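You operate a simulated robot arm through the tools that you are given. There is no shell and no other tool.

Carry out the task below with a simulated robot arm. There is one attempt and no reset: what you move stays moved.

TASK
Warm the blue and white rings with one pulse and fit both.
Fine: blue on SIX, white on THREE; blue goes on its pin first; lift by the clips, up to 80 C, hands off the pulsing plate.

Only the result counts: the job must be done as asked and must still hold three seconds after the hand-in. Knocking over, shifting, dropping, spilling or breaking anything else fails it.

THE ROBOT
A 7-joint arm with a three-finger gripper, fixed in place. Base frame: the origin is on the floor under the middle of its stand, x ahead of it, y to its left, z up. Units: m, degrees, N and s.
It reaches about 1.342 m from its shoulder. Its first joint turns from -166.0 to 166.0 degrees. Payload 2.69 kg.
The TCP is the grasp point between the finger pads, 0.03 m short of the fingertips. In the tool frame z runs along the fingers and y along their closing line. The gripper opens to 0.128 m; its body begins 0.117 m behind the TCP.
Orientation is that of the tool frame in the base frame, as a unit quaternion [x, y, z, w]. With the fingers straight down and closing along the base's y, the tool's x points along the base's -x, its y along +y and its z along -z.

THE INTERFACE
- The arm moves only by the tool arm_command. Its argument "motion" is a list of rows, each an object (a shift or turn left out is 0, a gripper value left out holds the last) with "delta_rot": the turn, a rotation vector about the tool's x, y, z in degrees, a list of three; "translation": the shift along the tool's x, y, z in m, a list of three; "claw": the finger opening in m, from 0 to 0.128. In form: [{"delta_rot": [wx, wy, wz], "translation": [dx, dy, dz], "claw": claw}, ...]. A call has 1 to 20 rows; each row is the pose to reach, as a shift and turn from the pose commanded when the call began, along the tool's axes at that moment. Each row takes 0.2 s and may step no farther than 0.05 m and 8.6 degrees from the row before; otherwise, or with a gripper value out of range, the whole call is refused. A pose out of reach is approached as far as the arm can. The call stops where the force on the tool passes 40 N (or 10 N more than at its start, if that is more) or the arm is blocked; 0.2 s more then pass. The fingers move at their own pace (about 0.127 m/s each) and stop on an object; they squeeze with about 36 N. The grip force told is the motor's: it shows also when the fingers shut on nothing. Time passes only in rows, and 0.2 s behind the last, so rows that repeat a pose let the fingers close. The reply holds the time, the measured pose of the TCP, the force on the tool along the base axes, the opening and the grip force, in the units named above and with some noise, with the torque about the TCP (base axes, N m) and any sound that the robot's microphone picked up.
- Cameras (640 x 400 px; columns grow to the right, rows downward): "scene" is fixed at [0.0501, -0.6501, 1.4811]; the picture's right is [0.78, -0.63, 0.00], its down [-0.27, -0.34, -0.90] and it looks along [0.57, 0.70, -0.43] (base axes); focal length 313 px, centre (320, 200). "wrist" rides on the gripper at [0.058, 0.054, -0.131] in the tool frame; the picture's right is [-0.68, 0.74, 0.00], its down [-0.62, -0.57, -0.55] and it looks along [-0.40, -0.37, 0.84] (tool axes); focal length 234 px, centre (320, 200). There is no depth. A picture from a camera that has moved, and an enlarged one, comes with that camera's place and axes in the base frame and with its lens.
- capture(camera): a new picture of that camera. The clock stands still meanwhile.
- move_column(by): moves the trunk up (or, below 0, down) by that many m; the arm rides with it, the base frame stays. It gives what a move gives, with no picture.
- inspect(camera, box): a new picture of the part [left, top, right, bottom] of that camera's present view, enlarged. The clock stands still meanwhile.
- job_done(): hands the job in; it is judged then, once.

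Nothing tells you positions but the pictures and the camera data. Unless the task says otherwise, let go and move clear before handing in.

The tools are called after "Request:" as a command line: name --argument value ..., lists and objects as JSON in quotes. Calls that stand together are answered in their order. arm_command: Moves the arm, as the interface text tells. Its arguments: {"type":"object","properties":{"motion":{"type":"array","items":{"type":"object","properties":{"delta_rot":{"type":"array","items":{"type":"number"}},"translation":{"type":"array","items":{"type":"number"}},"claw":{"type":"number"}}}}},"required":["motion"]} The other tools are called the same way: move_column (by) moves the trunk up or down; capture (camera) takes a picture; inspect (camera, box) takes an enlarged picture of a part of a camera's view; job_done () hands the job in.

At the start:

```text
t: 0.0
eef_pos: [0.7664, 0.1682, 1.1296]
tcp_rot: [0.0, 1.0, 0.0, 0.0]
wrist_force: [0.4, 0.1, -0.9]
torque: [-0.02, -0.01, 0.03]
finger_gap: 0.1279
finger_force: 0.1
trunk travel left (down, up): [-0.15, 0.2]
```

scene: 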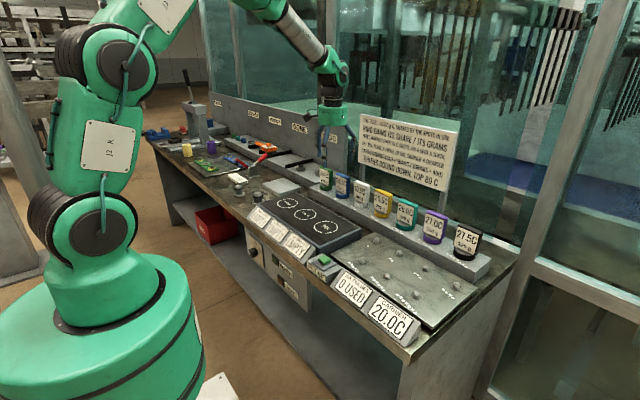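
wrist: 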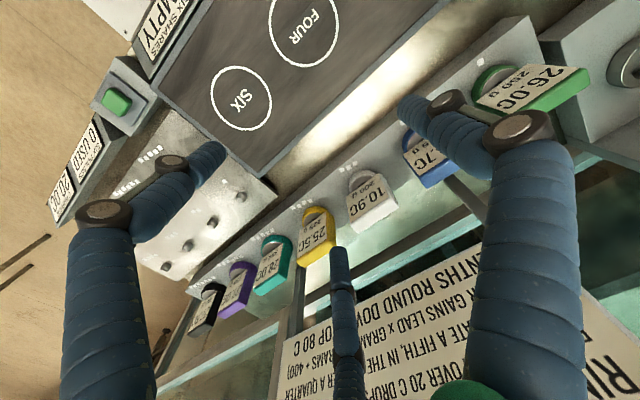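

I see a bench with a row of coloured rings on a rail, a dark heating plate marked with numbered circles, a pin board, and a sign with rules. I'll inspect the details before moving.

Request:
inspect --camera "scene" --box '[340, 100, 480, 200]'

Request:
inspect --camera "scene" --box '[300, 150, 500, 270]'

Request:
inspect --camera "scene" --box '[230, 180, 370, 310]'

Request:
inspect --camera "scene" --box '[320, 230, 500, 350]'

Request:
inspect --camera "wrist" --box '[270, 230, 570, 400]'

Request:
inspect --camera "scene" --box '[140, 80, 340, 210]'

```text
4.00 times, centred on (410, 150) of scene
camera zoom: at [0.0501, -0.6501, 1.4811], right [0.78, -0.63, 0.0], down [-0.27, -0.34, -0.9], along [0.57, 0.7, -0.43], focal length 1250 px, centre (-40, 400)
```

zoom: 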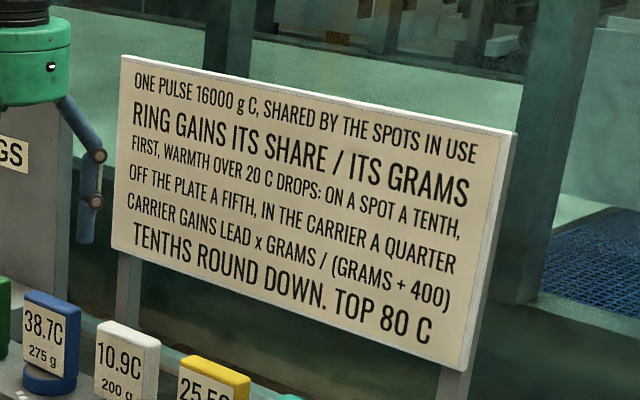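

```text
3.20 times, centred on (400, 210) of scene
camera zoom: at [0.0501, -0.6501, 1.4811], right [0.78, -0.63, 0.0], down [-0.27, -0.34, -0.9], along [0.57, 0.7, -0.43], focal length 1000 px, centre (64, 168)
```

zoom: 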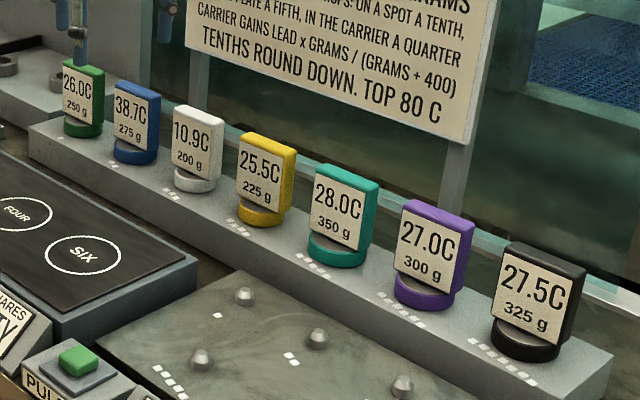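

```text
3.08 times, centred on (300, 245) of scene
camera zoom: at [0.0501, -0.6501, 1.4811], right [0.78, -0.63, 0.0], down [-0.27, -0.34, -0.9], along [0.57, 0.7, -0.43], focal length 962 px, centre (382, 62)
```

zoom: 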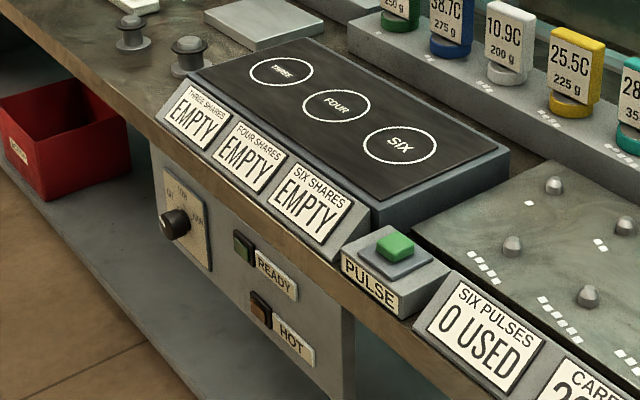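

```text
3.33 times, centred on (410, 290) of scene
camera zoom: at [0.0501, -0.6501, 1.4811], right [0.78, -0.63, 0.0], down [-0.27, -0.34, -0.9], along [0.57, 0.7, -0.43], focal length 1042 px, centre (20, -100)
```

zoom: 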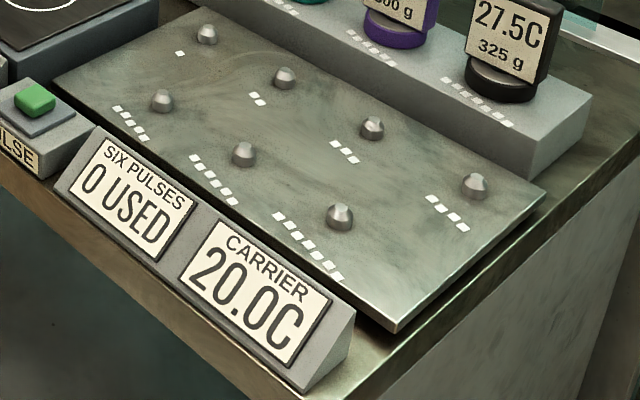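

```text
2.13 times, centred on (420, 315) of wrist
camera zoom: at [0.7088, 0.2203, 1.2606], right [0.68, 0.74, 0.0], down [0.62, -0.57, 0.55], along [0.4, -0.37, -0.84], focal length 500 px, centre (107, -45)
```

zoom: 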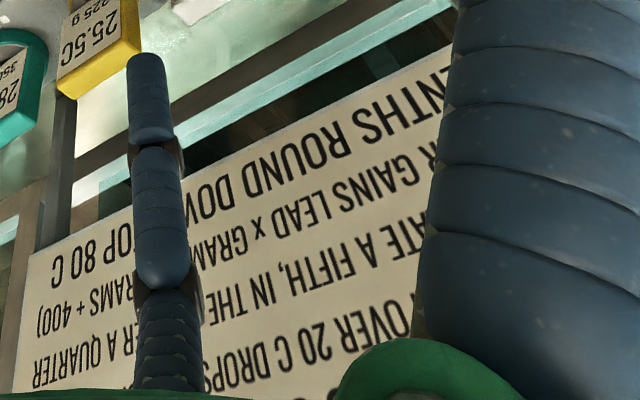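

```text
3.08 times, centred on (240, 145) of scene
camera zoom: at [0.0501, -0.6501, 1.4811], right [0.78, -0.63, 0.0], down [-0.27, -0.34, -0.9], along [0.57, 0.7, -0.43], focal length 962 px, centre (566, 369)
```

zoom: 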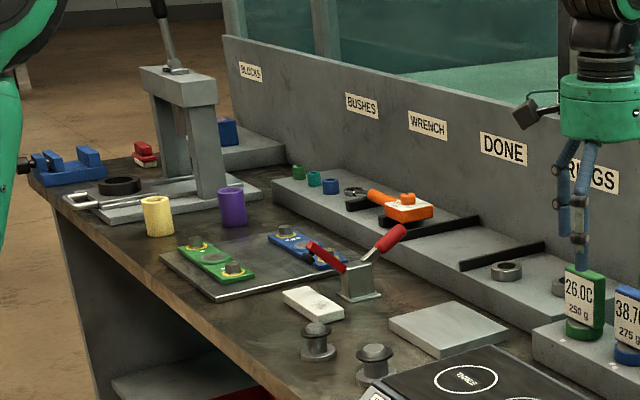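

The sign gives the warming rule and the rings carry temperature tags on upright clips. I'll look closer at the controls, the rings and the pins before moving.

Request:
inspect --camera "scene" --box '[240, 215, 320, 305]'

Request:
inspect --camera "scene" --box '[310, 155, 410, 220]'

Request:
inspect --camera "scene" --box '[360, 225, 440, 275]'

Request:
inspect --camera "scene" --box '[300, 245, 380, 305]'

Request:
inspect --camera "wrist" --box '[340, 60, 500, 240]'

Request:
inspect --camera "wrist" --box '[40, 40, 280, 280]'

```text
4.44 times, centred on (280, 260) of scene
camera zoom: at [0.0501, -0.6501, 1.4811], right [0.78, -0.63, 0.0], down [-0.27, -0.34, -0.9], along [0.57, 0.7, -0.43], focal length 1389 px, centre (498, -67)
```

zoom: 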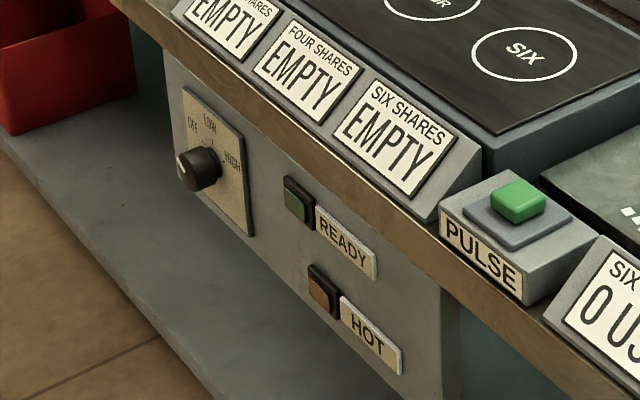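

```text
6.15 times, centred on (360, 188) of scene
camera zoom: at [0.0501, -0.6501, 1.4811], right [0.78, -0.63, 0.0], down [-0.27, -0.34, -0.9], along [0.57, 0.7, -0.43], focal length 1924 px, centre (74, 277)
```

zoom: 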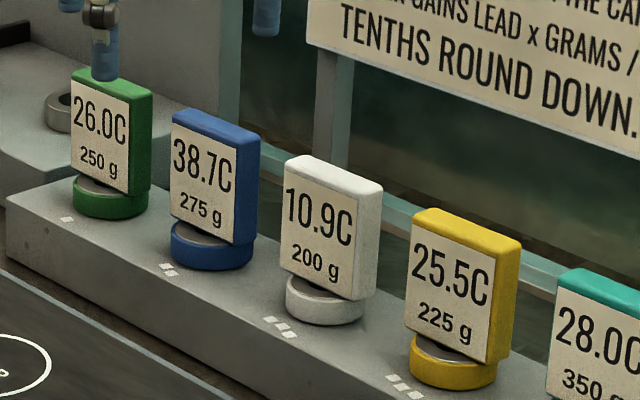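

```text
8.00 times, centred on (400, 250) of scene
camera zoom: at [0.0501, -0.6501, 1.4811], right [0.78, -0.63, 0.0], down [-0.27, -0.34, -0.9], along [0.57, 0.7, -0.43], focal length 2501 px, centre (-320, -200)
```

zoom: 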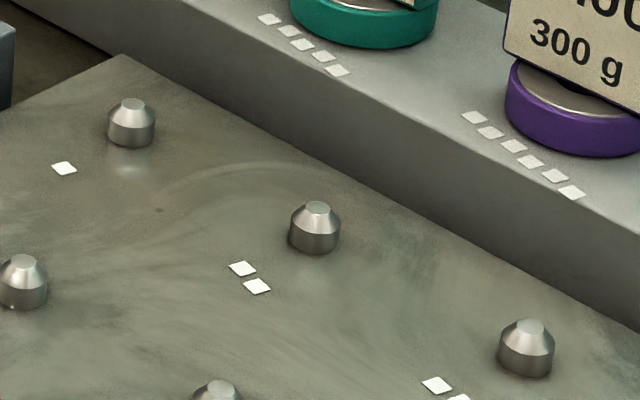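

```text
6.67 times, centred on (340, 275) of scene
camera zoom: at [0.0501, -0.6501, 1.4811], right [0.78, -0.63, 0.0], down [-0.27, -0.34, -0.9], along [0.57, 0.7, -0.43], focal length 2084 px, centre (187, -300)
```

zoom: 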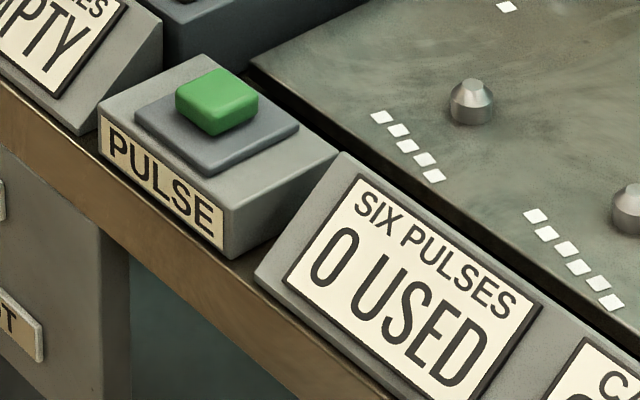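

```text
2.22 times, centred on (420, 150) of wrist
camera zoom: at [0.7088, 0.2203, 1.2606], right [0.68, 0.74, 0.0], down [0.62, -0.57, 0.55], along [0.4, -0.37, -0.84], focal length 520 px, centre (98, 311)
```

zoom: 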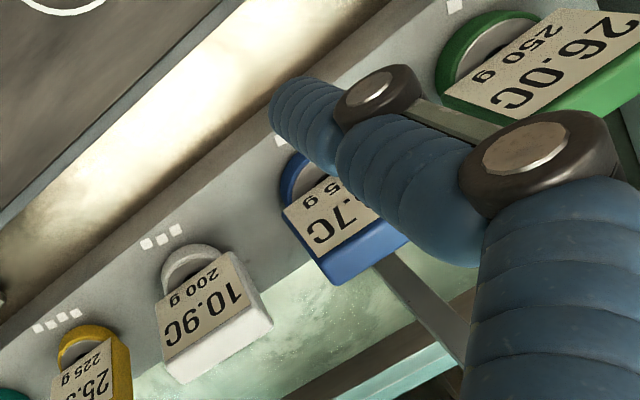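

```text
1.67 times, centred on (160, 160) of wrist
camera zoom: at [0.7088, 0.2203, 1.2606], right [0.68, 0.74, 0.0], down [0.62, -0.57, 0.55], along [0.4, -0.37, -0.84], focal length 390 px, centre (587, 267)
```

zoom: 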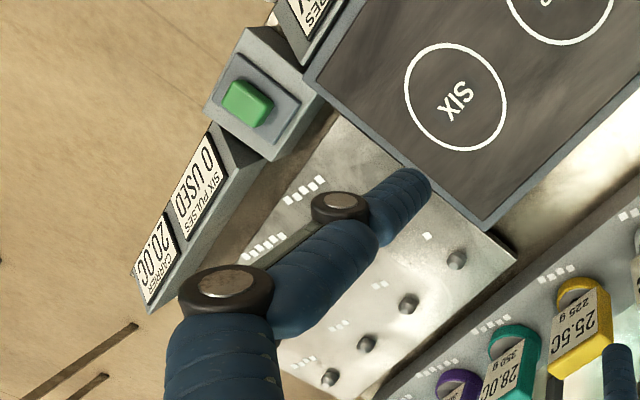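

The bench runs along y at about x=0.6–0.95: rings sit on a rail at about x≈0.86 (about 0.105 m apart), the plate is in front of them, and the pins are to the right. I'll raise a little and turn the gripper 90° so it closes along x across the clip thickness, which also gives me a new view.

Request:
arm_command --motion '[{"delta_rot": [0, 0, -8.2], "translation": [0, 0, -0.01]}, {"delta_rot": [0, 0, -16.4], "translation": [0, 0, -0.02]}, {"delta_rot": [0, 0, -24.6], "translation": [0, 0, -0.03]}, {"delta_rot": [0, 0, -32.8], "translation": [0, 0, -0.04]}, {"delta_rot": [0, 0, -41], "translation": [0, 0, -0.05]}, {"delta_rot": [0, 0, -49.2], "translation": [0, 0, -0.06]}, {"delta_rot": [0, 0, -57.4], "translation": [0, 0, -0.06]}, {"delta_rot": [0, 0, -65.6], "translation": [0, 0, -0.06]}, {"delta_rot": [0, 0, -73.8], "translation": [0, 0, -0.06]}, {"delta_rot": [0, 0, -82], "translation": [0, 0, -0.06]}, {"delta_rot": [0, 0, -90], "translation": [0, 0, -0.06]}, {"delta_rot": [0, 0, -90], "translation": [0, 0, -0.06]}]'

Request:
capture --camera "wrist"

Request:
capture --camera "scene"

```text
t: 2.6
eef_pos: [0.7669, 0.1672, 1.189]
tcp_rot: [0.708, -0.706, 0.001, 0.0]
wrist_force: [-0.1, 0.0, -0.2]
torque: [0.01, 0.02, -0.02]
finger_gap: 0.1281
finger_force: 0.0
trunk travel left (down, up): [-0.15, 0.2]
```

```text
taken
camera wrist: at [0.7136, 0.1083, 1.3209], right [-0.74, 0.68, 0.0], down [0.56, 0.62, 0.55], along [0.37, 0.4, -0.84], focal length 234 px, centre (320, 200)
```

wrist: 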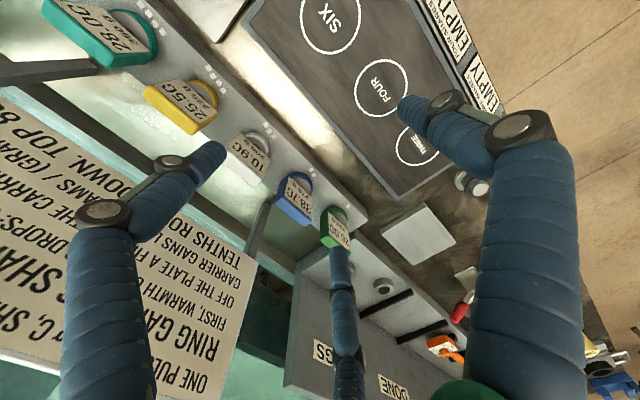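

```text
taken
```

scene: 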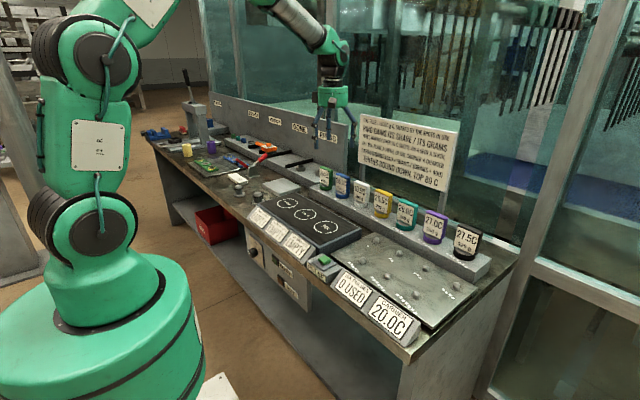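

The three fingers sit 120° apart, with one on the tool's +y side and two on its −y side. The plate spots look to be at x≈0.68, y≈0.09 / 0.215 / 0.34, z≈0.91. I'll look closer at the rings from here.

Request:
inspect --camera "wrist" --box '[200, 110, 360, 260]'

Request:
inspect --camera "wrist" --box '[240, 0, 500, 200]'

```text
2.67 times, centred on (280, 185) of wrist
camera zoom: at [0.7136, 0.1083, 1.3209], right [-0.74, 0.68, 0.0], down [0.56, 0.62, 0.55], along [0.37, 0.4, -0.84], focal length 624 px, centre (427, 240)
```

zoom: 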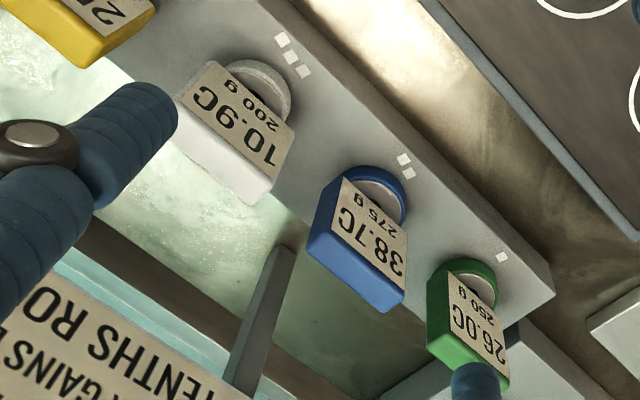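

```text
2.00 times, centred on (370, 100) of wrist
camera zoom: at [0.7136, 0.1083, 1.3209], right [-0.74, 0.68, 0.0], down [0.56, 0.62, 0.55], along [0.37, 0.4, -0.84], focal length 468 px, centre (220, 400)
```

zoom: 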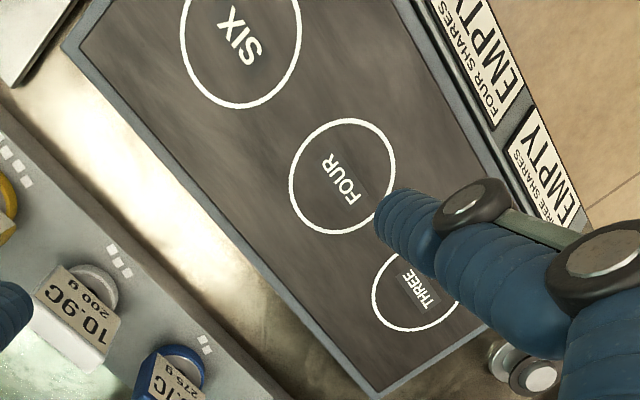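

Blue's clip looks centred near y≈0.24, with its label face at x≈0.888. I'll zoom in more tightly to pin down the corners.

Request:
inspect --camera "wrist" --box '[268, 165, 332, 235]'

Request:
inspect --camera "wrist" --box '[215, 120, 285, 190]'

Request:
inspect --camera "scene" --box '[325, 165, 365, 205]'

Request:
inspect --camera "scene" --box '[345, 175, 385, 215]'

```text
5.71 times, centred on (300, 200) of wrist
camera zoom: at [0.7136, 0.1083, 1.3209], right [-0.74, 0.68, 0.0], down [0.56, 0.62, 0.55], along [0.37, 0.4, -0.84], focal length 1338 px, centre (434, 200)
```

zoom: 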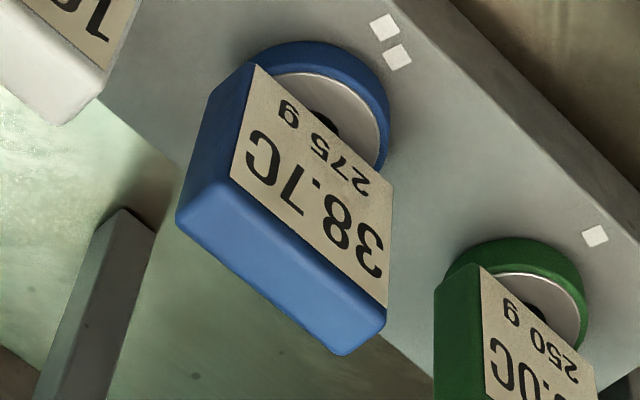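

```text
5.71 times, centred on (250, 155) of wrist
camera zoom: at [0.7136, 0.1083, 1.3209], right [-0.74, 0.68, 0.0], down [0.56, 0.62, 0.55], along [0.37, 0.4, -0.84], focal length 1338 px, centre (720, 457)
```

zoom: 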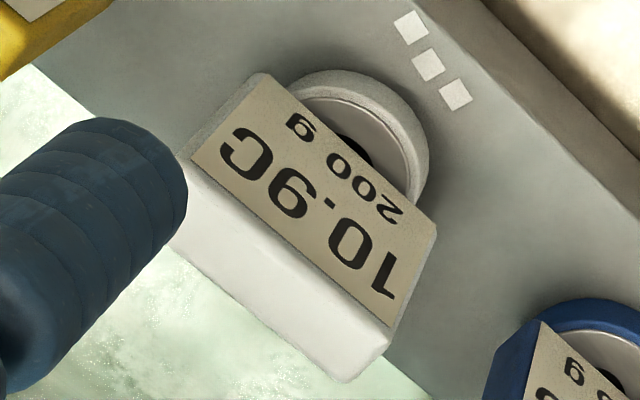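

```text
10.00 times, centred on (345, 185) of scene
camera zoom: at [0.0501, -0.6501, 1.4811], right [0.78, -0.63, 0.0], down [-0.27, -0.34, -0.9], along [0.57, 0.7, -0.43], focal length 3126 px, centre (70, 350)
```

zoom: 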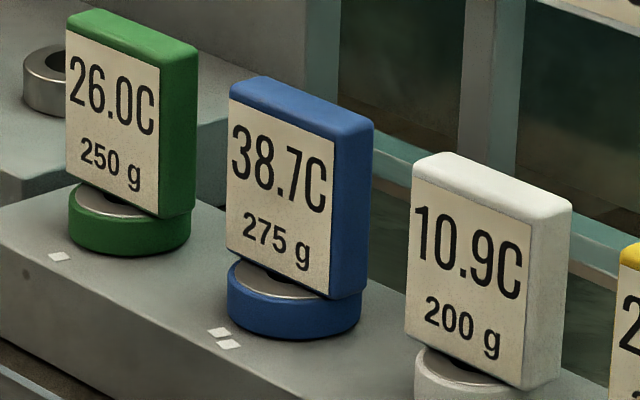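

```text
10.00 times, centred on (365, 195) of scene
camera zoom: at [0.0501, -0.6501, 1.4811], right [0.78, -0.63, 0.0], down [-0.27, -0.34, -0.9], along [0.57, 0.7, -0.43], focal length 3126 px, centre (-130, 250)
```

zoom: 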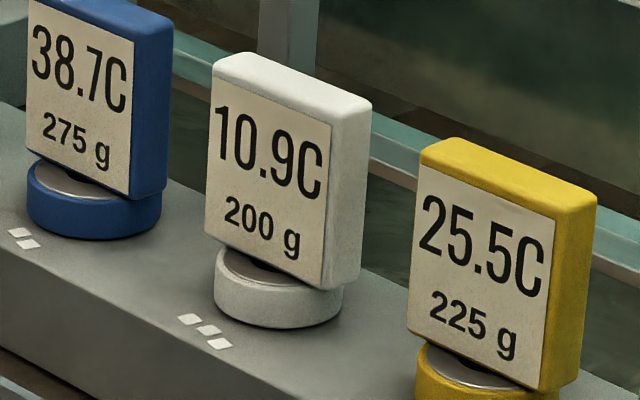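

Blue's clip is centred near (0.898, 0.243), from z≈0.937 to 1.012, and white's is near (0.898, 0.134). Before approaching, I'll partly close the fingers in free air to see how they move.

Request:
arm_command --motion '[{"claw": 0.03}, {"claw": 0.03}, {"claw": 0.03}, {"claw": 0.03}]'

Request:
capture --camera "wrist"

Request:
inspect --camera "scene" --box '[290, 60, 380, 150]'

```text
t: 3.6
eef_pos: [0.7674, 0.1685, 1.1889]
tcp_rot: [0.707, -0.707, 0.0, 0.0]
wrist_force: [0.2, 0.2, 0.2]
torque: [0.0, 0.04, -0.02]
finger_gap: 0.03
finger_force: 0.0
trunk travel left (down, up): [-0.15, 0.2]
```

```text
taken
camera wrist: at [0.7135, 0.1084, 1.3208], right [-0.74, 0.68, 0.0], down [0.57, 0.62, 0.55], along [0.37, 0.4, -0.84], focal length 234 px, centre (320, 200)
```

wrist: 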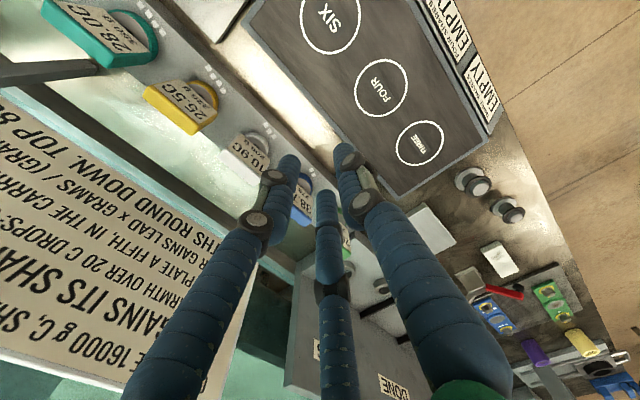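

```text
4.44 times, centred on (335, 105) of scene
camera zoom: at [0.0501, -0.6501, 1.4811], right [0.78, -0.63, 0.0], down [-0.27, -0.34, -0.9], along [0.57, 0.7, -0.43], focal length 1389 px, centre (253, 622)
```

zoom: 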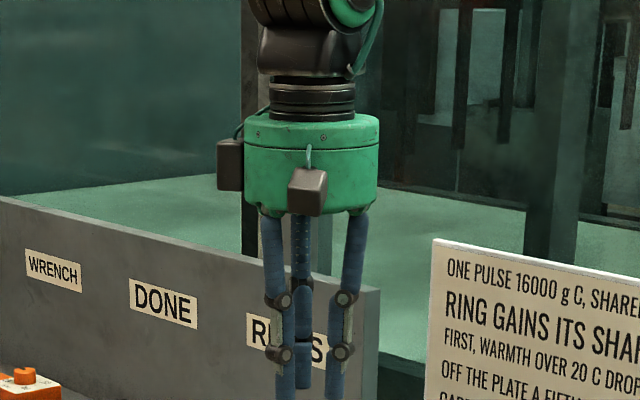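

The fingers close radially, about 9 mm thick around centre radius gap/2 + 9 mm. Next I'll survey the pins and button from above before touching anything.

Request:
arm_command --motion '[{"translation": [0.0428, 0.0107, 0], "claw": 0.08}, {"translation": [0.0856, 0.0214, 0]}, {"translation": [0.1284, 0.0321, 0]}, {"translation": [0.1712, 0.0428, 0]}, {"translation": [0.214, 0.0535, 0]}, {"translation": [0.2568, 0.0642, 0]}, {"translation": [0.2996, 0.0749, 0]}, {"translation": [0.3424, 0.0856, 0]}, {"translation": [0.3852, 0.0963, 0]}, {"translation": [0.428, 0.107, 0]}, {"translation": [0.428, 0.107, 0]}]'

Request:
capture --camera "wrist"

```text
t: 6.0
eef_pos: [0.6594, -0.2619, 1.19]
tcp_rot: [-0.707, 0.708, 0.0, 0.0]
wrist_force: [-0.8, -1.4, 0.4]
torque: [0.07, -0.01, -0.04]
finger_gap: 0.0799
finger_force: 0.0
trunk travel left (down, up): [-0.15, 0.2]
```

```text
taken
camera wrist: at [0.6064, -0.3216, 1.3211], right [-0.74, 0.68, 0.0], down [0.57, 0.62, 0.55], along [0.37, 0.4, -0.84], focal length 234 px, centre (320, 200)
```

wrist: 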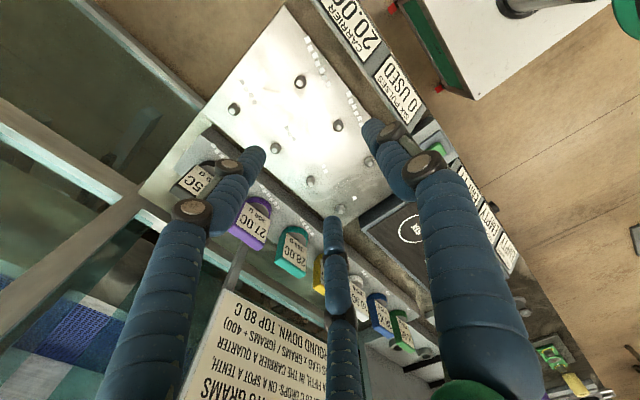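

Request:
inspect --camera "wrist" --box '[200, 50, 400, 230]'

Request:
inspect --camera "wrist" --box '[285, 110, 385, 230]'

Request:
inspect --camera "wrist" --box '[200, 50, 320, 170]'

Request:
inspect --camera "wrist" --box '[370, 40, 500, 170]'

```text
2.22 times, centred on (300, 140) of wrist
camera zoom: at [0.6064, -0.3216, 1.3211], right [-0.74, 0.68, 0.0], down [0.57, 0.62, 0.55], along [0.37, 0.4, -0.84], focal length 520 px, centre (364, 333)
```

zoom: 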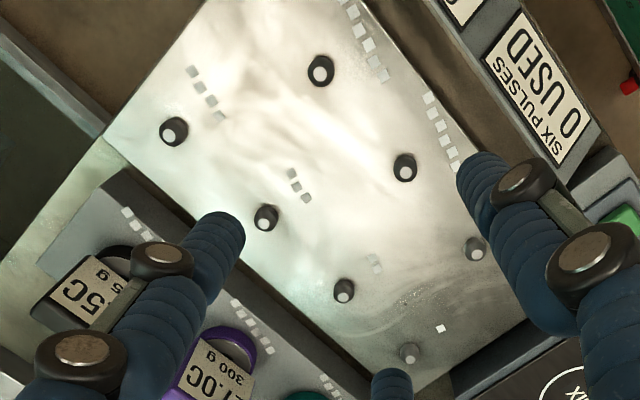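

```text
3.33 times, centred on (335, 170) of wrist
camera zoom: at [0.6064, -0.3216, 1.3211], right [-0.74, 0.68, 0.0], down [0.57, 0.62, 0.55], along [0.37, 0.4, -0.84], focal length 781 px, centre (270, 300)
```

zoom: 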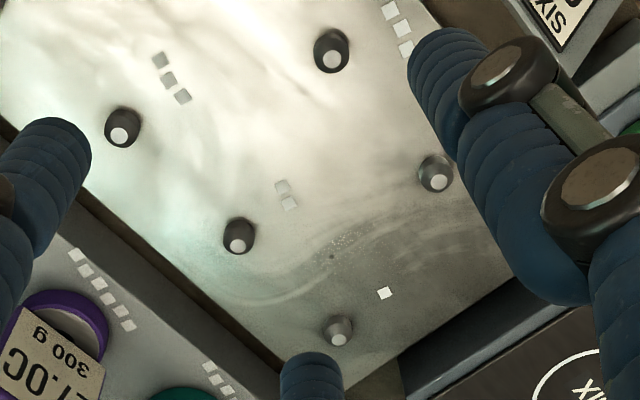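

```text
3.33 times, centred on (260, 110) of wrist
camera zoom: at [0.6064, -0.3216, 1.3211], right [-0.74, 0.68, 0.0], down [0.57, 0.62, 0.55], along [0.37, 0.4, -0.84], focal length 781 px, centre (520, 500)
```

zoom: 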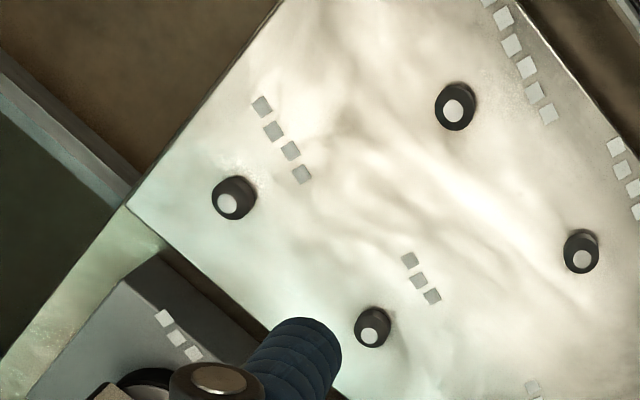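

```text
3.08 times, centred on (435, 105) of wrist
camera zoom: at [0.6064, -0.3216, 1.3211], right [-0.74, 0.68, 0.0], down [0.57, 0.62, 0.55], along [0.37, 0.4, -0.84], focal length 720 px, centre (-34, 492)
```

zoom: 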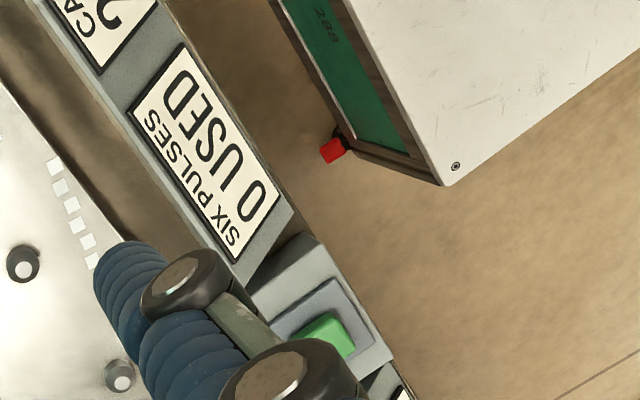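

Pins 2 and 3 sit at about (0.778, −0.164) and (0.779, −0.260) with tops at z≈0.90, the button is near (0.555, −0.055, 0.912), and the sign plane is at x≈1.0, clear of the gripper. I'll move to above blue's clip.

Request:
arm_command --motion '[{"translation": [-0.042, -0.0205, 0]}, {"translation": [-0.084, -0.041, 0]}, {"translation": [-0.126, -0.0615, 0]}, {"translation": [-0.168, -0.082, 0]}, {"translation": [-0.21, -0.1025, 0]}, {"translation": [-0.2525, -0.123, 0]}, {"translation": [-0.2945, -0.1435, 0]}, {"translation": [-0.3365, -0.164, 0]}, {"translation": [-0.3785, -0.1845, 0]}, {"translation": [-0.4205, -0.205, 0]}, {"translation": [-0.463, -0.2255, 0.01]}, {"translation": [-0.505, -0.2456, 0.03]}, {"translation": [-0.505, -0.2456, 0.06]}, {"translation": [-0.505, -0.2456, 0.06]}]'

Request:
capture --camera "wrist"

Request:
inspect --camera "scene" --box '[280, 80, 440, 220]'

```text
refused: row 12 steps farther than a row can; nothing moved
```

```text
taken
camera wrist: at [0.6064, -0.3216, 1.3211], right [-0.74, 0.68, 0.0], down [0.57, 0.62, 0.55], along [0.37, 0.4, -0.84], focal length 234 px, centre (320, 200)
```

wrist: 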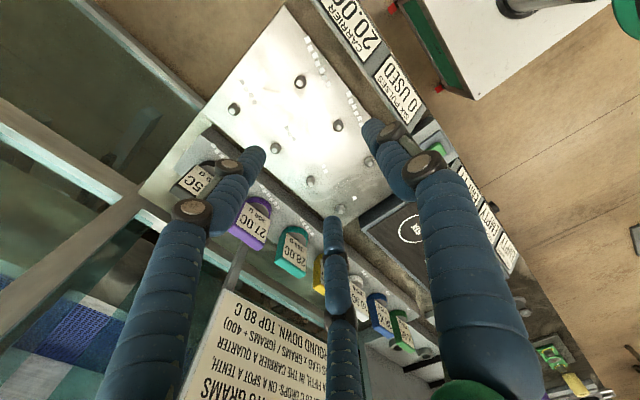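

```text
2.86 times, centred on (360, 150) of scene
camera zoom: at [0.0501, -0.6501, 1.4811], right [0.78, -0.63, 0.0], down [-0.27, -0.34, -0.9], along [0.57, 0.7, -0.43], focal length 893 px, centre (206, 343)
```

zoom: 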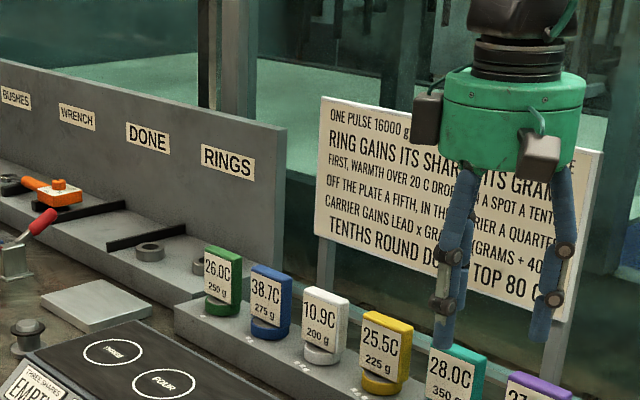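

The call was refused because one step was too long; nothing moved. I'll repeat the move with a separate descent.

Request:
arm_command --motion '[{"translation": [-0.042, -0.0205, 0]}, {"translation": [-0.084, -0.041, 0]}, {"translation": [-0.126, -0.0615, 0]}, {"translation": [-0.168, -0.082, 0]}, {"translation": [-0.21, -0.1025, 0]}, {"translation": [-0.2525, -0.123, 0]}, {"translation": [-0.2945, -0.1435, 0]}, {"translation": [-0.3365, -0.164, 0]}, {"translation": [-0.3785, -0.1845, 0]}, {"translation": [-0.4205, -0.205, 0]}, {"translation": [-0.463, -0.2255, 0]}, {"translation": [-0.505, -0.2456, 0]}, {"translation": [-0.505, -0.2456, 0.03]}, {"translation": [-0.505, -0.2456, 0.06]}, {"translation": [-0.505, -0.2456, 0.06]}]'

Request:
capture --camera "wrist"

Request:
inspect --camera "scene" --box '[280, 80, 440, 220]'

```text
t: 9.2
eef_pos: [0.9052, 0.244, 1.1282]
tcp_rot: [0.707, -0.707, 0.0, 0.0]
wrist_force: [0.5, -0.3, -0.5]
torque: [0.01, 0.03, 0.03]
finger_gap: 0.08
finger_force: 0.0
trunk travel left (down, up): [-0.15, 0.2]
```

```text
taken
camera wrist: at [0.8521, 0.1849, 1.2595], right [-0.74, 0.68, 0.0], down [0.57, 0.62, 0.55], along [0.37, 0.4, -0.84], focal length 234 px, centre (320, 200)
```

wrist: 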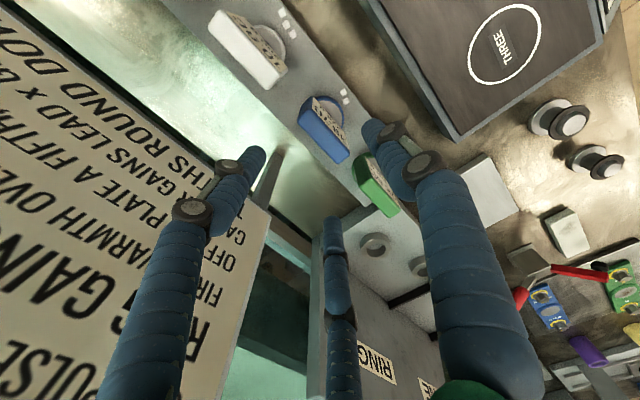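

```text
2.86 times, centred on (360, 150) of scene
camera zoom: at [0.0501, -0.6501, 1.4811], right [0.78, -0.63, 0.0], down [-0.27, -0.34, -0.9], along [0.57, 0.7, -0.43], focal length 893 px, centre (206, 343)
```

zoom: 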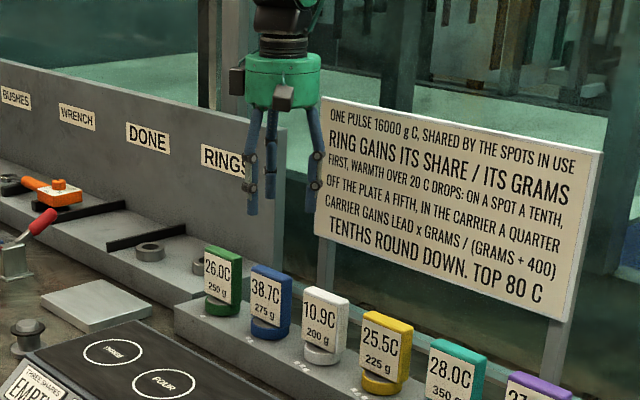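

I'm above blue now. I'll zoom in to check the alignment of the clip top against the TCP.

Request:
inspect --camera "wrist" --box '[285, 80, 365, 180]'

Request:
inspect --camera "wrist" --box '[195, 0, 375, 120]'

```text
4.00 times, centred on (325, 130) of wrist
camera zoom: at [0.8521, 0.1849, 1.2595], right [-0.74, 0.68, 0.0], down [0.57, 0.62, 0.55], along [0.37, 0.4, -0.84], focal length 937 px, centre (300, 480)
```

zoom: 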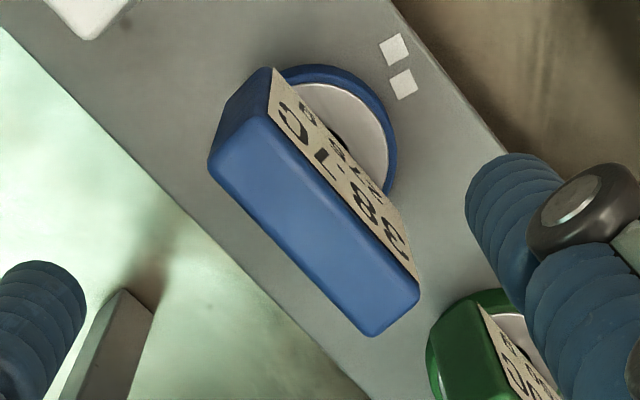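

```text
3.33 times, centred on (285, 60) of wrist
camera zoom: at [0.8521, 0.1849, 1.2595], right [-0.74, 0.68, 0.0], down [0.57, 0.62, 0.55], along [0.37, 0.4, -0.84], focal length 781 px, centre (437, 667)
```

zoom: 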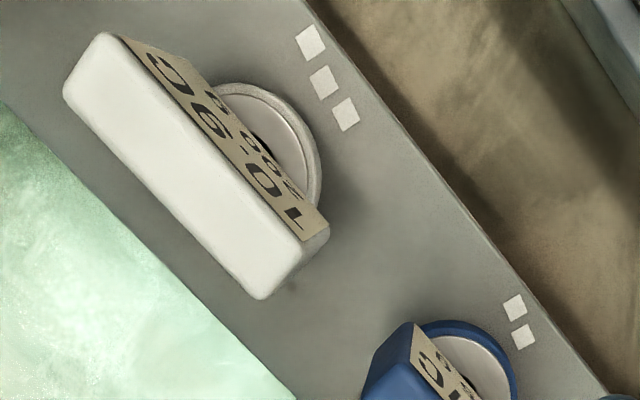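

The wrist view puts blue's clip centre at about (0.903, 0.2475). I'll shift slightly so all three fingers meet it together and lower part-way for a check.

Request:
arm_command --motion '[{"translation": [-0.0035, -0.0043, 0.03]}, {"translation": [-0.0035, -0.0043, 0.06]}, {"translation": [-0.0035, -0.0043, 0.08]}, {"translation": [-0.0035, -0.0043, 0.08]}]'

Request:
capture --camera "wrist"

Request:
inspect --camera "wrist" --box '[240, 70, 420, 220]'

Request:
inspect --camera "scene" --box '[300, 120, 400, 220]'

```text
t: 10.2
eef_pos: [0.9077, 0.2481, 1.0487]
tcp_rot: [-0.707, 0.707, 0.0, 0.001]
wrist_force: [0.2, 0.7, -0.1]
torque: [0.01, 0.02, -0.03]
finger_gap: 0.08
finger_force: 0.1
trunk travel left (down, up): [-0.15, 0.2]
```

```text
taken
camera wrist: at [0.8559, 0.1886, 1.1803], right [-0.74, 0.68, 0.0], down [0.57, 0.62, 0.55], along [0.37, 0.4, -0.84], focal length 234 px, centre (320, 200)
```

wrist: 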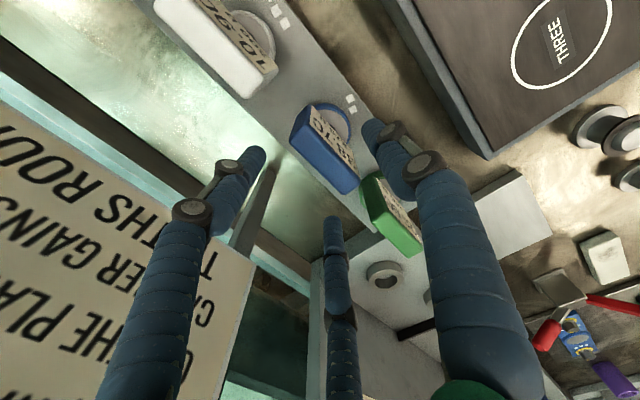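

```text
2.67 times, centred on (330, 145) of wrist
camera zoom: at [0.8559, 0.1886, 1.1803], right [-0.74, 0.68, 0.0], down [0.57, 0.62, 0.55], along [0.37, 0.4, -0.84], focal length 624 px, centre (293, 347)
```

zoom: 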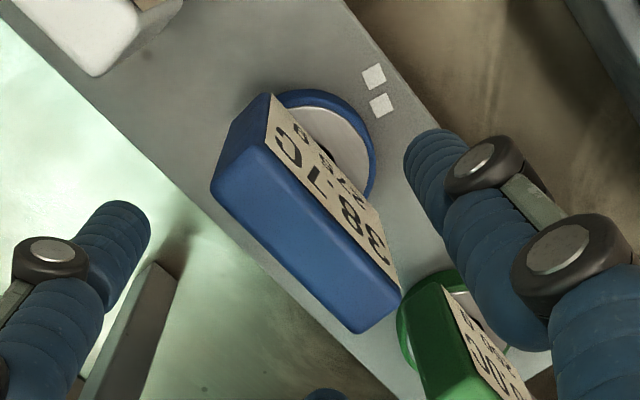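

```text
4.00 times, centred on (350, 170) of scene
camera zoom: at [0.0501, -0.6501, 1.4811], right [0.78, -0.63, 0.0], down [-0.27, -0.34, -0.9], along [0.57, 0.7, -0.43], focal length 1250 px, centre (200, 320)
```

zoom: 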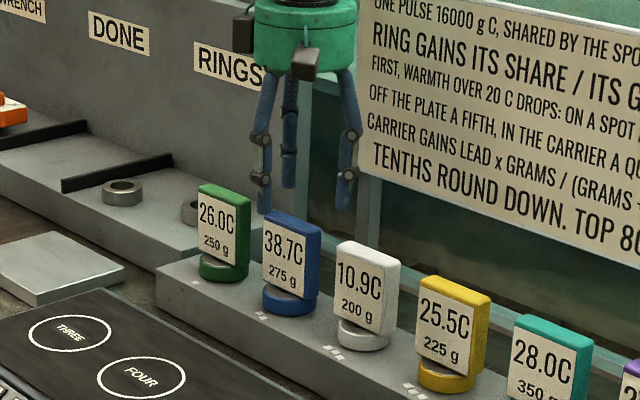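

The clip centre is confirmed near (0.903, 0.246). I'll descend to TCP z≈0.98, with fingertips above the ring, and close gently on the clip.

Request:
arm_command --motion '[{"translation": [0.0015, -0.0012, 0.03]}, {"translation": [0.0015, -0.0012, 0.055]}, {"translation": [0.0015, -0.0012, 0.0687]}, {"translation": [0.0015, -0.0012, 0.0687]}]'

Request:
capture --camera "wrist"

Request:
inspect --camera "scene" --box '[310, 140, 380, 210]'

```text
t: 11.2
eef_pos: [0.9109, 0.2466, 0.9797]
tcp_rot: [0.707, -0.707, 0.0, 0.0]
wrist_force: [0.7, -0.2, 0.5]
torque: [0.04, 0.0, -0.01]
finger_gap: 0.08
finger_force: 0.1
trunk travel left (down, up): [-0.15, 0.2]
```

```text
taken
camera wrist: at [0.8582, 0.1871, 1.1115], right [-0.74, 0.68, 0.0], down [0.57, 0.62, 0.55], along [0.37, 0.4, -0.84], focal length 234 px, centre (320, 200)
```

wrist: 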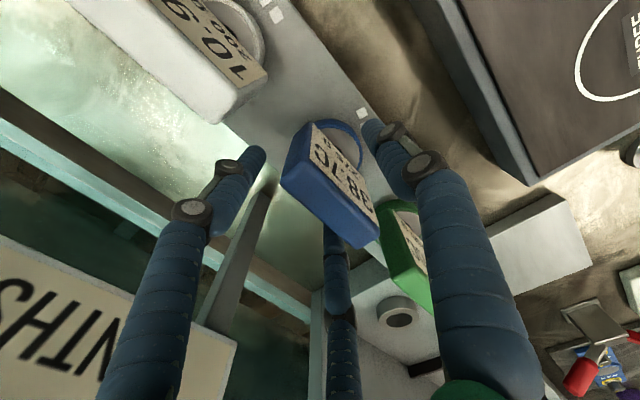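

```text
5.71 times, centred on (345, 175) of scene
camera zoom: at [0.0501, -0.6501, 1.4811], right [0.78, -0.63, 0.0], down [-0.27, -0.34, -0.9], along [0.57, 0.7, -0.43], focal length 1786 px, centre (177, 343)
```

zoom: 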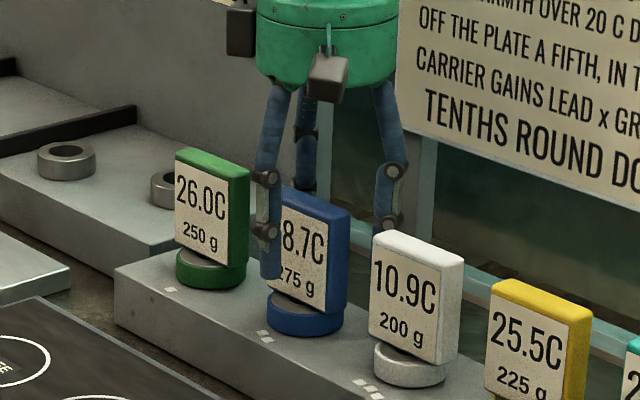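

The fingers straddle blue's clip as planned. Now I'll close gently and watch the grip force.

Request:
arm_command --motion '[{"claw": 0.065}, {"claw": 0.055}, {"claw": 0.048}, {"claw": 0.042}, {"claw": 0.036}, {"claw": 0.03}, {"claw": 0.025}, {"claw": 0.02}, {"claw": 0.02}]'

Request:
capture --camera "wrist"

Request:
inspect --camera "scene" --box '[310, 140, 380, 210]'

```text
t: 13.2
eef_pos: [0.9116, 0.2456, 0.9803]
tcp_rot: [0.707, -0.707, 0.0, -0.001]
wrist_force: [0.0, 0.4, 2.6]
torque: [0.04, 0.11, 0.0]
finger_gap: 0.0332
finger_force: 35.6
trunk travel left (down, up): [-0.15, 0.2]
```

```text
taken
camera wrist: at [0.8581, 0.1871, 1.1119], right [-0.74, 0.68, 0.0], down [0.57, 0.62, 0.55], along [0.37, 0.4, -0.84], focal length 234 px, centre (320, 200)
```

wrist: 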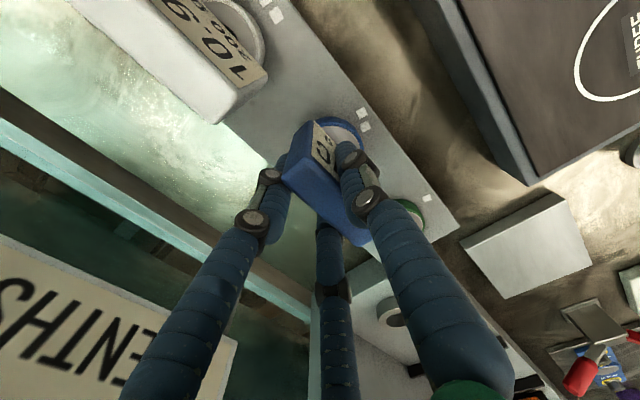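

```text
5.71 times, centred on (345, 175) of scene
camera zoom: at [0.0501, -0.6501, 1.4811], right [0.78, -0.63, 0.0], down [-0.27, -0.34, -0.9], along [0.57, 0.7, -0.43], focal length 1786 px, centre (177, 343)
```

zoom: 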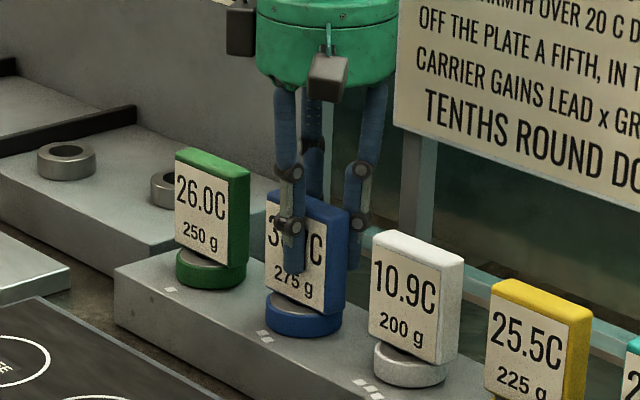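

Gap 0.033 m with full grip force matches a clean three-finger hold on the clip. I'll lift straight up.

Request:
arm_command --motion '[{"translation": [0, 0, -0.01]}, {"translation": [0, 0, -0.025]}, {"translation": [0, 0, -0.045]}, {"translation": [0, 0, -0.07]}, {"translation": [0, 0, -0.1]}, {"translation": [0, 0, -0.12]}, {"translation": [0, 0, -0.12]}]'

Request:
capture --camera "wrist"

Request:
inspect --camera "scene" --box '[300, 120, 400, 220]'

```text
t: 14.8
eef_pos: [0.9099, 0.246, 1.1012]
tcp_rot: [-0.707, 0.707, 0.0, 0.0]
wrist_force: [0.2, -0.3, -2.5]
torque: [-0.04, 0.02, 0.0]
finger_gap: 0.0332
finger_force: 35.7
trunk travel left (down, up): [-0.15, 0.2]
```

```text
taken
camera wrist: at [0.8574, 0.1872, 1.2322], right [-0.74, 0.68, 0.0], down [0.57, 0.62, 0.55], along [0.37, 0.4, -0.84], focal length 234 px, centre (320, 200)
```

wrist: 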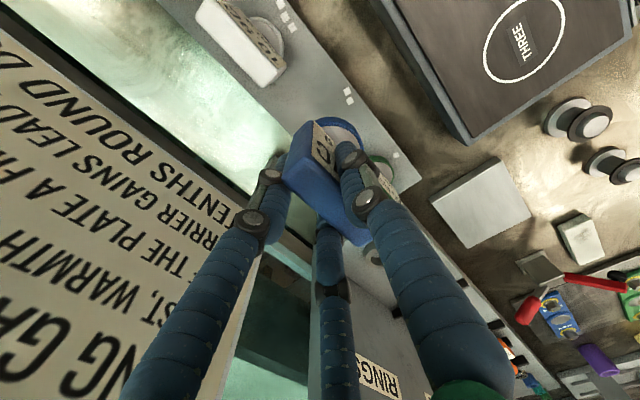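

```text
4.00 times, centred on (350, 170) of scene
camera zoom: at [0.0501, -0.6501, 1.4811], right [0.78, -0.63, 0.0], down [-0.27, -0.34, -0.9], along [0.57, 0.7, -0.43], focal length 1250 px, centre (200, 320)
```

zoom: 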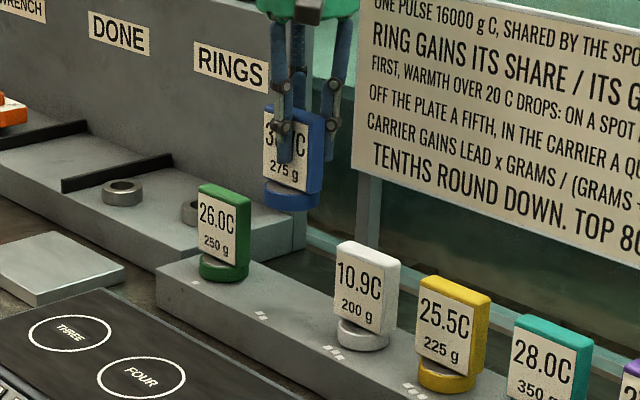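

Blue is held and clear. I'll carry it over to SIX at about (0.68, 0.094).

Request:
arm_command --motion '[{"translation": [0.01, 0.03, 0]}, {"translation": [0.03, 0.06, 0]}, {"translation": [0.05, 0.095, 0]}, {"translation": [0.075, 0.13, 0]}, {"translation": [0.1, 0.165, 0]}, {"translation": [0.13, 0.2, 0]}, {"translation": [0.153, 0.225, 0]}, {"translation": [0.153, 0.225, 0.02]}, {"translation": [0.153, 0.225, 0.05]}, {"translation": [0.153, 0.225, 0.05]}]'

Request:
capture --camera "wrist"

Request:
inspect --camera "scene" --box '[240, 130, 400, 270]'

```text
t: 17.0
eef_pos: [0.6854, 0.0935, 1.0496]
tcp_rot: [-0.707, 0.707, 0.0, 0.0]
wrist_force: [0.2, 1.2, -3.6]
torque: [-0.04, 0.0, 0.01]
finger_gap: 0.0333
finger_force: 36.0
trunk travel left (down, up): [-0.15, 0.2]
```

```text
taken
camera wrist: at [0.6329, 0.0348, 1.181], right [-0.74, 0.68, 0.0], down [0.57, 0.62, 0.55], along [0.37, 0.4, -0.84], focal length 234 px, centre (320, 200)
```

wrist: 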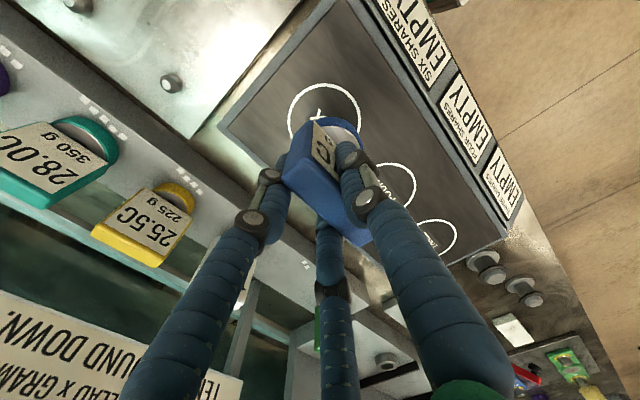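

```text
2.86 times, centred on (320, 200) of scene
camera zoom: at [0.0501, -0.6501, 1.4811], right [0.78, -0.63, 0.0], down [-0.27, -0.34, -0.9], along [0.57, 0.7, -0.43], focal length 893 px, centre (320, 200)
```

zoom: 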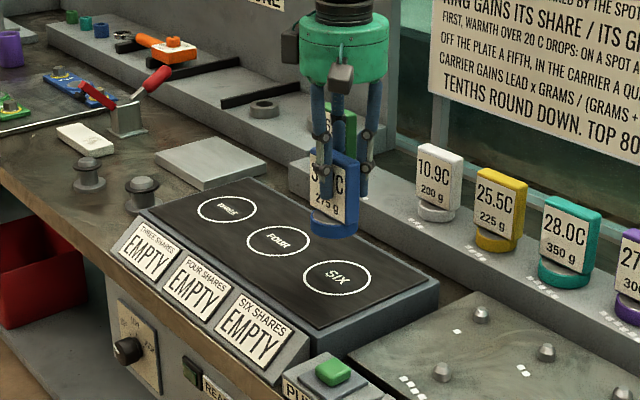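

Request:
inspect --camera "wrist" --box '[270, 70, 430, 220]'

```text
2.67 times, centred on (350, 145) of wrist
camera zoom: at [0.6329, 0.0348, 1.181], right [-0.74, 0.68, 0.0], down [0.57, 0.62, 0.55], along [0.37, 0.4, -0.84], focal length 624 px, centre (240, 347)
```

zoom: 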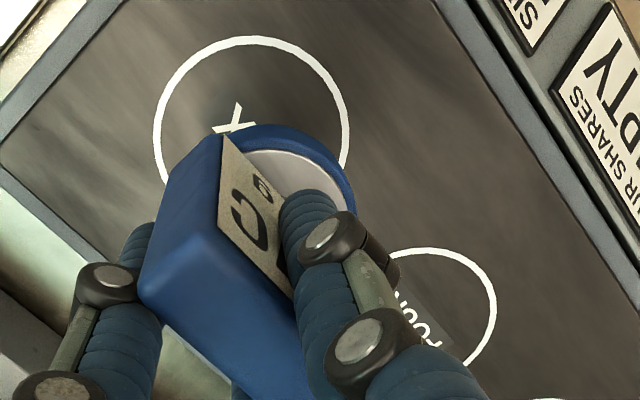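

SIX's centre reads near (0.677, 0.091), so only a tiny correction is needed. I'll lower toward the plate.

Request:
arm_command --motion '[{"translation": [0.001, 0.0008, 0.02]}, {"translation": [0.002, 0.0015, 0.04]}, {"translation": [0.002, 0.0015, 0.055]}, {"translation": [0.002, 0.0015, 0.066]}, {"translation": [0.002, 0.0015, 0.066]}]'

Request:
inspect --camera "scene" --box '[290, 160, 370, 250]'

Request:
inspect --camera "wrist" --box '[230, 30, 430, 220]'

```text
t: 18.2
eef_pos: [0.6847, 0.0914, 0.9838]
tcp_rot: [-0.707, 0.707, 0.001, 0.001]
wrist_force: [-0.7, 0.2, -4.2]
torque: [0.01, -0.02, 0.01]
finger_gap: 0.0331
finger_force: 35.9
trunk travel left (down, up): [-0.15, 0.2]
```

```text
4.44 times, centred on (330, 205) of scene
camera zoom: at [0.0501, -0.6501, 1.4811], right [0.78, -0.63, 0.0], down [-0.27, -0.34, -0.9], along [0.57, 0.7, -0.43], focal length 1389 px, centre (276, 178)
```

zoom: 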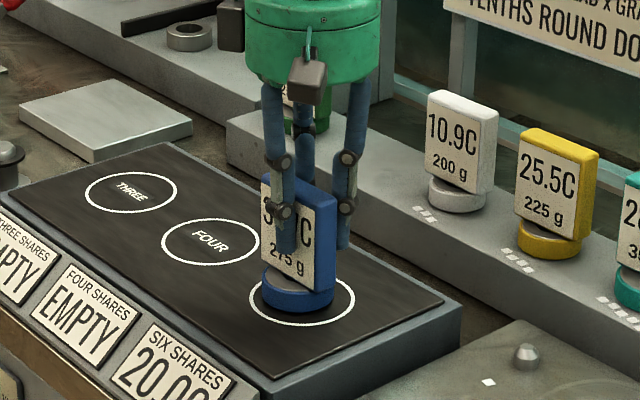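

```text
2.11 times, centred on (330, 125) of wrist
camera zoom: at [0.6315, 0.0321, 1.1155], right [-0.74, 0.68, 0.0], down [0.57, 0.62, 0.55], along [0.37, 0.4, -0.84], focal length 493 px, centre (299, 358)
```

zoom: 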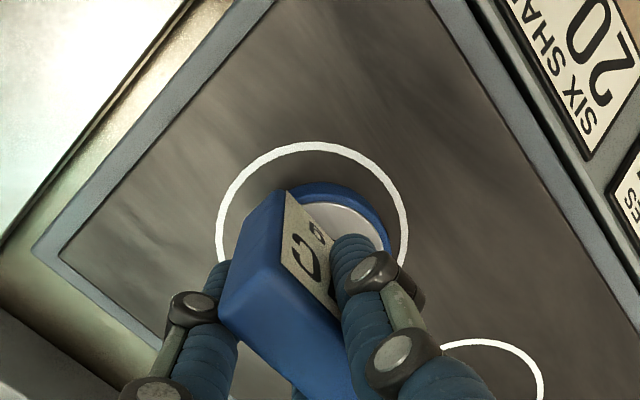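

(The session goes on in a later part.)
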